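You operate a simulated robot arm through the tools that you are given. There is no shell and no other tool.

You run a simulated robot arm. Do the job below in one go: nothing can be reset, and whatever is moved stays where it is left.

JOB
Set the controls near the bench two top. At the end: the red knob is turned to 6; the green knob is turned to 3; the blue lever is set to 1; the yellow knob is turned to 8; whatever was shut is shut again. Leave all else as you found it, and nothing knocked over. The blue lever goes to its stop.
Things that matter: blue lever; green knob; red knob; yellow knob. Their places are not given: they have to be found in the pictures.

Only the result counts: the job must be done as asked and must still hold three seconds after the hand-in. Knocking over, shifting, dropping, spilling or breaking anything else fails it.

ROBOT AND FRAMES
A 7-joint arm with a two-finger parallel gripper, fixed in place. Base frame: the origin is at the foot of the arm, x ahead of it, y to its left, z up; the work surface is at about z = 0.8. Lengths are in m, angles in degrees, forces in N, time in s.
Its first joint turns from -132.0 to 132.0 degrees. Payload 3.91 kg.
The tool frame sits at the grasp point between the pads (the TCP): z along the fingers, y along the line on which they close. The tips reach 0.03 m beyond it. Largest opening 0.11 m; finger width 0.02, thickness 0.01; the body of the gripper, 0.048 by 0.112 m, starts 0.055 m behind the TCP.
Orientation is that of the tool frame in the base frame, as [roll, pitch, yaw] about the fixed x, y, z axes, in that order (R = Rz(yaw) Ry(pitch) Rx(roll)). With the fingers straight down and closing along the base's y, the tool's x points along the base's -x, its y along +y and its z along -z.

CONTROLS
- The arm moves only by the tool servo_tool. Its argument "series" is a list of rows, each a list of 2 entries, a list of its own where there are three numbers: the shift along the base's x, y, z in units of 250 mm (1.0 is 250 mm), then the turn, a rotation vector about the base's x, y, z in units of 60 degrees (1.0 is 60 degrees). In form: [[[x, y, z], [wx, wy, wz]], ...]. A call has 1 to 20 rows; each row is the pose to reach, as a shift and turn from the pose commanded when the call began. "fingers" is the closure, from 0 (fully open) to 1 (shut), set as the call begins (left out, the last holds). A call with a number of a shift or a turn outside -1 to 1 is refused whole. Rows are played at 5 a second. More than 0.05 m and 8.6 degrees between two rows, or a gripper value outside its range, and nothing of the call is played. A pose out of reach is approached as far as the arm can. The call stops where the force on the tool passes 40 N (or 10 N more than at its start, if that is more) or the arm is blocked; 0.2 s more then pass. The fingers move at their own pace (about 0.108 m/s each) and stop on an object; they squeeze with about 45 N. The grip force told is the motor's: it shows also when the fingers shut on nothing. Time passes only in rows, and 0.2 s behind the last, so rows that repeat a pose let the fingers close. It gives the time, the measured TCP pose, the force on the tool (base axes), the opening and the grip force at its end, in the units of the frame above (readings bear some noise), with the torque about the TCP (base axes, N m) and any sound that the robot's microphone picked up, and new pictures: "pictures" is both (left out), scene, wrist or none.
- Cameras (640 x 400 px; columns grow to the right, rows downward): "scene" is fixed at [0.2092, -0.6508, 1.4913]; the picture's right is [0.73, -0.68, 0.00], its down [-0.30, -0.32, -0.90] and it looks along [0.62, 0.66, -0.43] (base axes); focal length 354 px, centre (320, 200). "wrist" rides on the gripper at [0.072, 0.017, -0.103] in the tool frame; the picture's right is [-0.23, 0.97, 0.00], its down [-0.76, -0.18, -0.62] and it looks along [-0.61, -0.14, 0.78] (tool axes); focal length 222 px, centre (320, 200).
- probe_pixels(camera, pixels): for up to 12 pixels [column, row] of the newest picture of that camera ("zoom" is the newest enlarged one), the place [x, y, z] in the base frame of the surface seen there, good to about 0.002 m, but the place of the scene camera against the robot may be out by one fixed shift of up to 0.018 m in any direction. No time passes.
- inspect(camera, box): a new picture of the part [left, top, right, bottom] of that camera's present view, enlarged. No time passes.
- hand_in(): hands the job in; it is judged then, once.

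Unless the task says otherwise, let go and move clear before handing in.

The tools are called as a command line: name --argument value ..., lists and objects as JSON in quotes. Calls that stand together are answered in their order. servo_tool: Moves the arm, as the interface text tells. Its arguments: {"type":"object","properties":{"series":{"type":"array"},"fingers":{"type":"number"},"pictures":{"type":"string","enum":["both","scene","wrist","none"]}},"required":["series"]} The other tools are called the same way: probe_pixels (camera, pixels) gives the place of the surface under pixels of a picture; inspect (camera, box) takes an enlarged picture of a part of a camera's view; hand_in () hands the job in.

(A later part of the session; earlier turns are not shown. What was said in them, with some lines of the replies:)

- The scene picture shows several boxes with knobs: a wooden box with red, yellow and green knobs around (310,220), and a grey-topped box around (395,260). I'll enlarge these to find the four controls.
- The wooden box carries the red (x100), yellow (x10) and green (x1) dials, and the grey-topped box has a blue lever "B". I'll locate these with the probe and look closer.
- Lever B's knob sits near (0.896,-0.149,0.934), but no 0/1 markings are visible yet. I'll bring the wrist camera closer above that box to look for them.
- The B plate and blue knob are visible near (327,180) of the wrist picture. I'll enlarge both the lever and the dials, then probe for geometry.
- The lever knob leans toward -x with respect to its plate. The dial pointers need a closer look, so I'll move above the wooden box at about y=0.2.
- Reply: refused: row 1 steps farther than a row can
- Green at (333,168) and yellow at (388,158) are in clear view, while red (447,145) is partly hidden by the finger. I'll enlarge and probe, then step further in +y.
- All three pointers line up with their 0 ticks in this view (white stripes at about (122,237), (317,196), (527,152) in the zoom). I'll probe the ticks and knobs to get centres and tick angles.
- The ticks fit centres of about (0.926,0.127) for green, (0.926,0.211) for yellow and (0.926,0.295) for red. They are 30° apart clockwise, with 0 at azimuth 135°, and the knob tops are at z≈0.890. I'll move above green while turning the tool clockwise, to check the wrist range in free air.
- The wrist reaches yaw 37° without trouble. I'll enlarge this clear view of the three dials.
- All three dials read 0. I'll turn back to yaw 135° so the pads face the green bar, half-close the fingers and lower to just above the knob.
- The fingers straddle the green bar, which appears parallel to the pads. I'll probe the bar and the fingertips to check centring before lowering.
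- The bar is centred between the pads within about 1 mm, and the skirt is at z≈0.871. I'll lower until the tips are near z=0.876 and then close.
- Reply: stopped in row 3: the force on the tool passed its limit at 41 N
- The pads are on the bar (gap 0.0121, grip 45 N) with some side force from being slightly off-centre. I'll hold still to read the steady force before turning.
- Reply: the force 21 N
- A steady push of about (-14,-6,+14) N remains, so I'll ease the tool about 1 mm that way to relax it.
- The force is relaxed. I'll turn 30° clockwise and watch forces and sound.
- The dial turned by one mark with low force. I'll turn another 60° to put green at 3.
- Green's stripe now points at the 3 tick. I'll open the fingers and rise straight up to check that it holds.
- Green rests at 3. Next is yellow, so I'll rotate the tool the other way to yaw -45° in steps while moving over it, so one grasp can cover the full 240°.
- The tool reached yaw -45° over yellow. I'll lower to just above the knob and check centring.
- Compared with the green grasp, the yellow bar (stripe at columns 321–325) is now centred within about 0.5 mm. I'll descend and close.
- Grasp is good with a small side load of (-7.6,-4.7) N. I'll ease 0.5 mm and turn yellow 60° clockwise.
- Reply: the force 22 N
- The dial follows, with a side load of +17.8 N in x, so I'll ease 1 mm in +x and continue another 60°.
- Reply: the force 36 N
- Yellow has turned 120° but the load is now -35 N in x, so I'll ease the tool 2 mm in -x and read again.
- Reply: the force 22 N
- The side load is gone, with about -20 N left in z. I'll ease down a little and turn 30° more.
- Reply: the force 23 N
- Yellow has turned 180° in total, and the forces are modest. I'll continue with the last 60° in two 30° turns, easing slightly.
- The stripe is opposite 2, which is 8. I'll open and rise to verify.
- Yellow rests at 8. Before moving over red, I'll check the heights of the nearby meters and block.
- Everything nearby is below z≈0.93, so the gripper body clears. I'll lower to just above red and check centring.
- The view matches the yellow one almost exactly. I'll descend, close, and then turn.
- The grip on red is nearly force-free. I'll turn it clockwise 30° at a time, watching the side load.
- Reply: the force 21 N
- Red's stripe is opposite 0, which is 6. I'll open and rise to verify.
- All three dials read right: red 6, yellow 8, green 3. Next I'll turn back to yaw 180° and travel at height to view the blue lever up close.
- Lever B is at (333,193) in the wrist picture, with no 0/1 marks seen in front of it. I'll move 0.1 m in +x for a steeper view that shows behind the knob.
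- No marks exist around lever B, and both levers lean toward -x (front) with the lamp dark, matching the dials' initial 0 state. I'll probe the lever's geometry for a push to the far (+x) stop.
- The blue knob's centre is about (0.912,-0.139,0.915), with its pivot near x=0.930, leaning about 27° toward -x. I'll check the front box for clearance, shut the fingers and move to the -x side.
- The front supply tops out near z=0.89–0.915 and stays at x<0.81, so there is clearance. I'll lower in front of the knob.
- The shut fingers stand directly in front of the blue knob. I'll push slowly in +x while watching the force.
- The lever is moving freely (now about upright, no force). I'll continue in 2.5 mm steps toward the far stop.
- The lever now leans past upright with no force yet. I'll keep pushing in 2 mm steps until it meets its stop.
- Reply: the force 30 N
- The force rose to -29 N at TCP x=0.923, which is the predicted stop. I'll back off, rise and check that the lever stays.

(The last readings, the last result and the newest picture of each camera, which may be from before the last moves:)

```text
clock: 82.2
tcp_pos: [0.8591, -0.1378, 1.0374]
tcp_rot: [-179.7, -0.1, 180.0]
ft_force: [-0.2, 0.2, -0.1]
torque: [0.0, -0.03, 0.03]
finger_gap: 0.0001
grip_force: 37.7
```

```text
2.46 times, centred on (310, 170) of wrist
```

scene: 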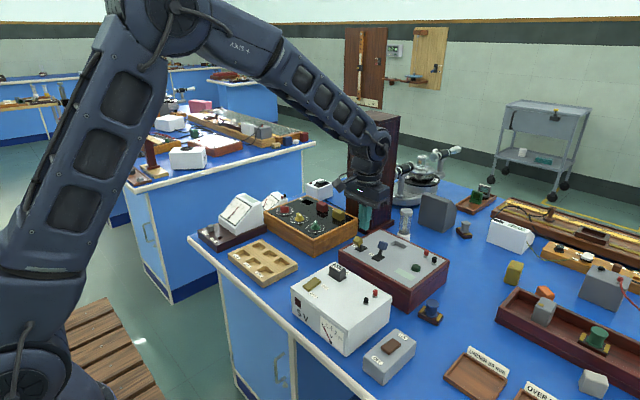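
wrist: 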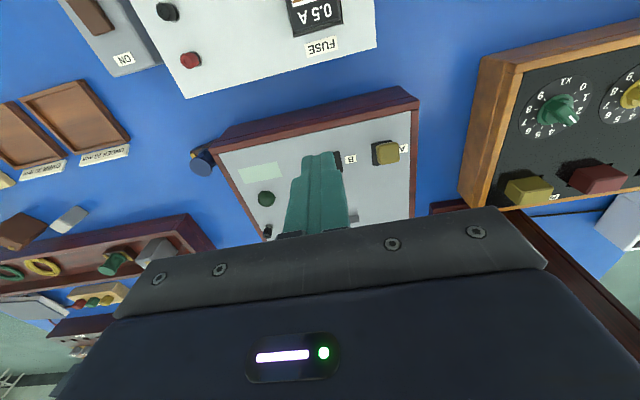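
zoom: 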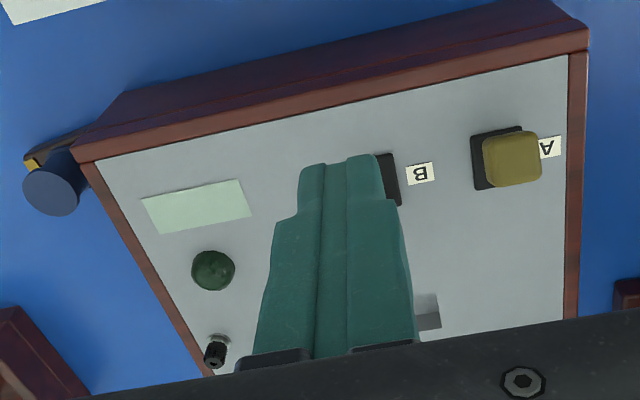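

The blue lever stays at the far side. I'll move away upward, open the fingers and take a final look at all controls.

servo_tool --series '[[[0, 0.05, 0.12], [0, 0, 0]], [[-0.08, 0.15, 0.24], [0, 0, 0]], [[-0.2, 0.25, 0.36], [0, 0, 0]], [[-0.3, 0.35, 0.48], [0, 0, 0]], [[-0.3, 0.45, 0.6], [0, 0, 0]], [[-0.3, 0.45, 0.6], [0, 0, 0]]]' --fingers 0

inspect --camera "wrist" --box '[240, 80, 440, 220]'

inspect --camera "scene" --box '[270, 195, 334, 235]'

inspect --camera "scene" --box '[345, 225, 409, 265]'

```text
clock: 83.7
tcp_pos: [0.7837, -0.0253, 1.187]
tcp_rot: [-179.8, -0.1, -179.9]
ft_force: [-0.1, -0.4, 0.3]
torque: [0.03, 0.0, 0.02]
finger_gap: 0.11
grip_force: 0.0
```

scene: 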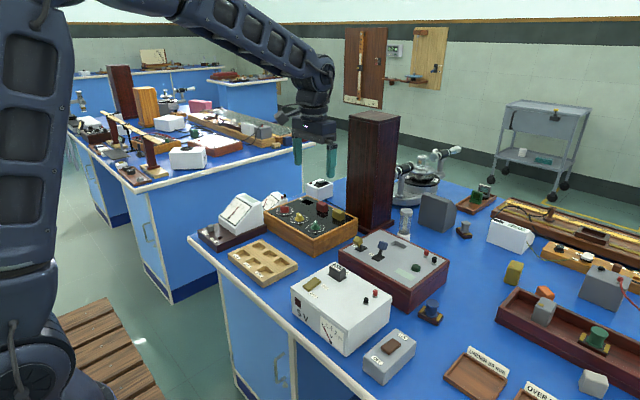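
wrist: 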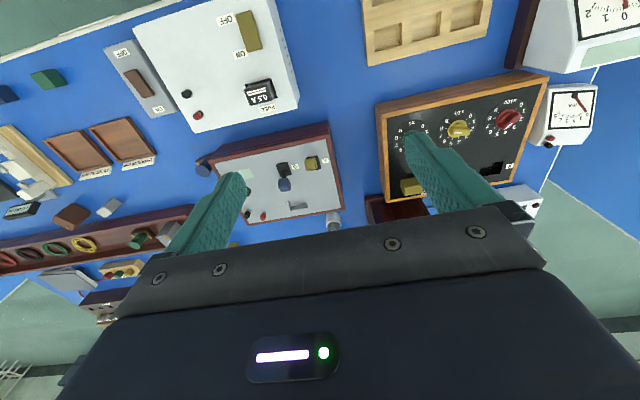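

```text
2.86 times, centred on (340, 150) of wrist
```

zoom: 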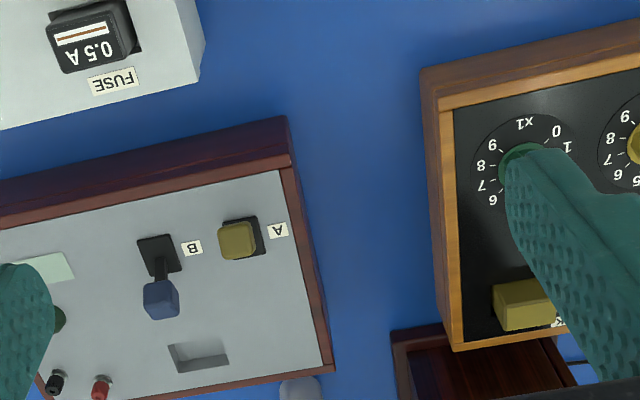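

```text
10.00 times, centred on (302, 215) of scene
```

zoom: 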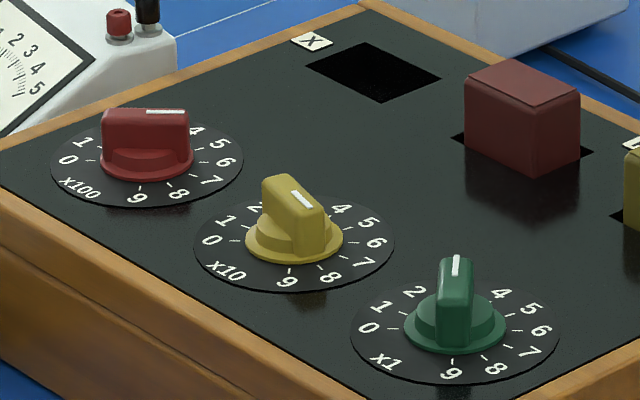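

```text
10.00 times, centred on (377, 245) of scene
```

zoom: 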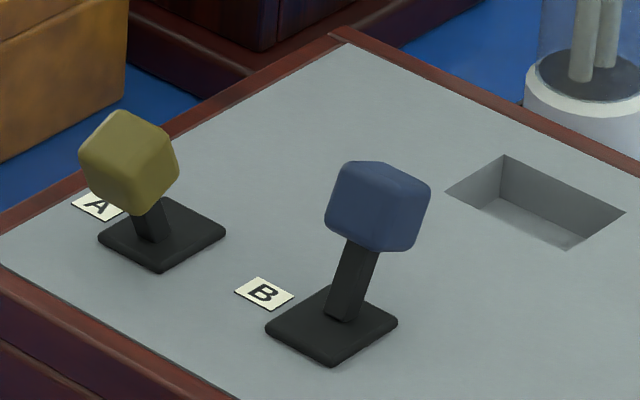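

The final pictures show red at 6, yellow at 8 and green at 3. The blue lever rests at its far stop, and everything else looks undisturbed with the arm clear. No 0/1 marks were visible, so I'm taking the far side as 1, since the levers and dials all started at their 0-like positions. Handing in.

hand_in

```text
The job is handed in.
```

I set all four controls and handed the job in. One point, which end of the blue lever counts as 1, is my inference.

| Control | Set to | How I checked |
|---|---|---|
| Red knob | 6 | read from the pictures after letting go |
| Green knob | 3 | read from the pictures after letting go |
| Yellow knob | 8 | read from the pictures after letting go |
| Blue lever | far (+x) stop, taken as 1 | force rose to 29 N at the stop, and it stayed there after I backed off |

- **Blue lever:** it has no 0 or 1 marks. It started leaning toward the robot, and all three dials started at 0, so I took its starting side as 0 and the far side as 1.
- **Shutting things again:** I opened nothing, so there was nothing to shut.
- **Everything else:** nothing else looks moved or knocked over in the last pictures. The arm was clear, with the fingers open, before hand-in.
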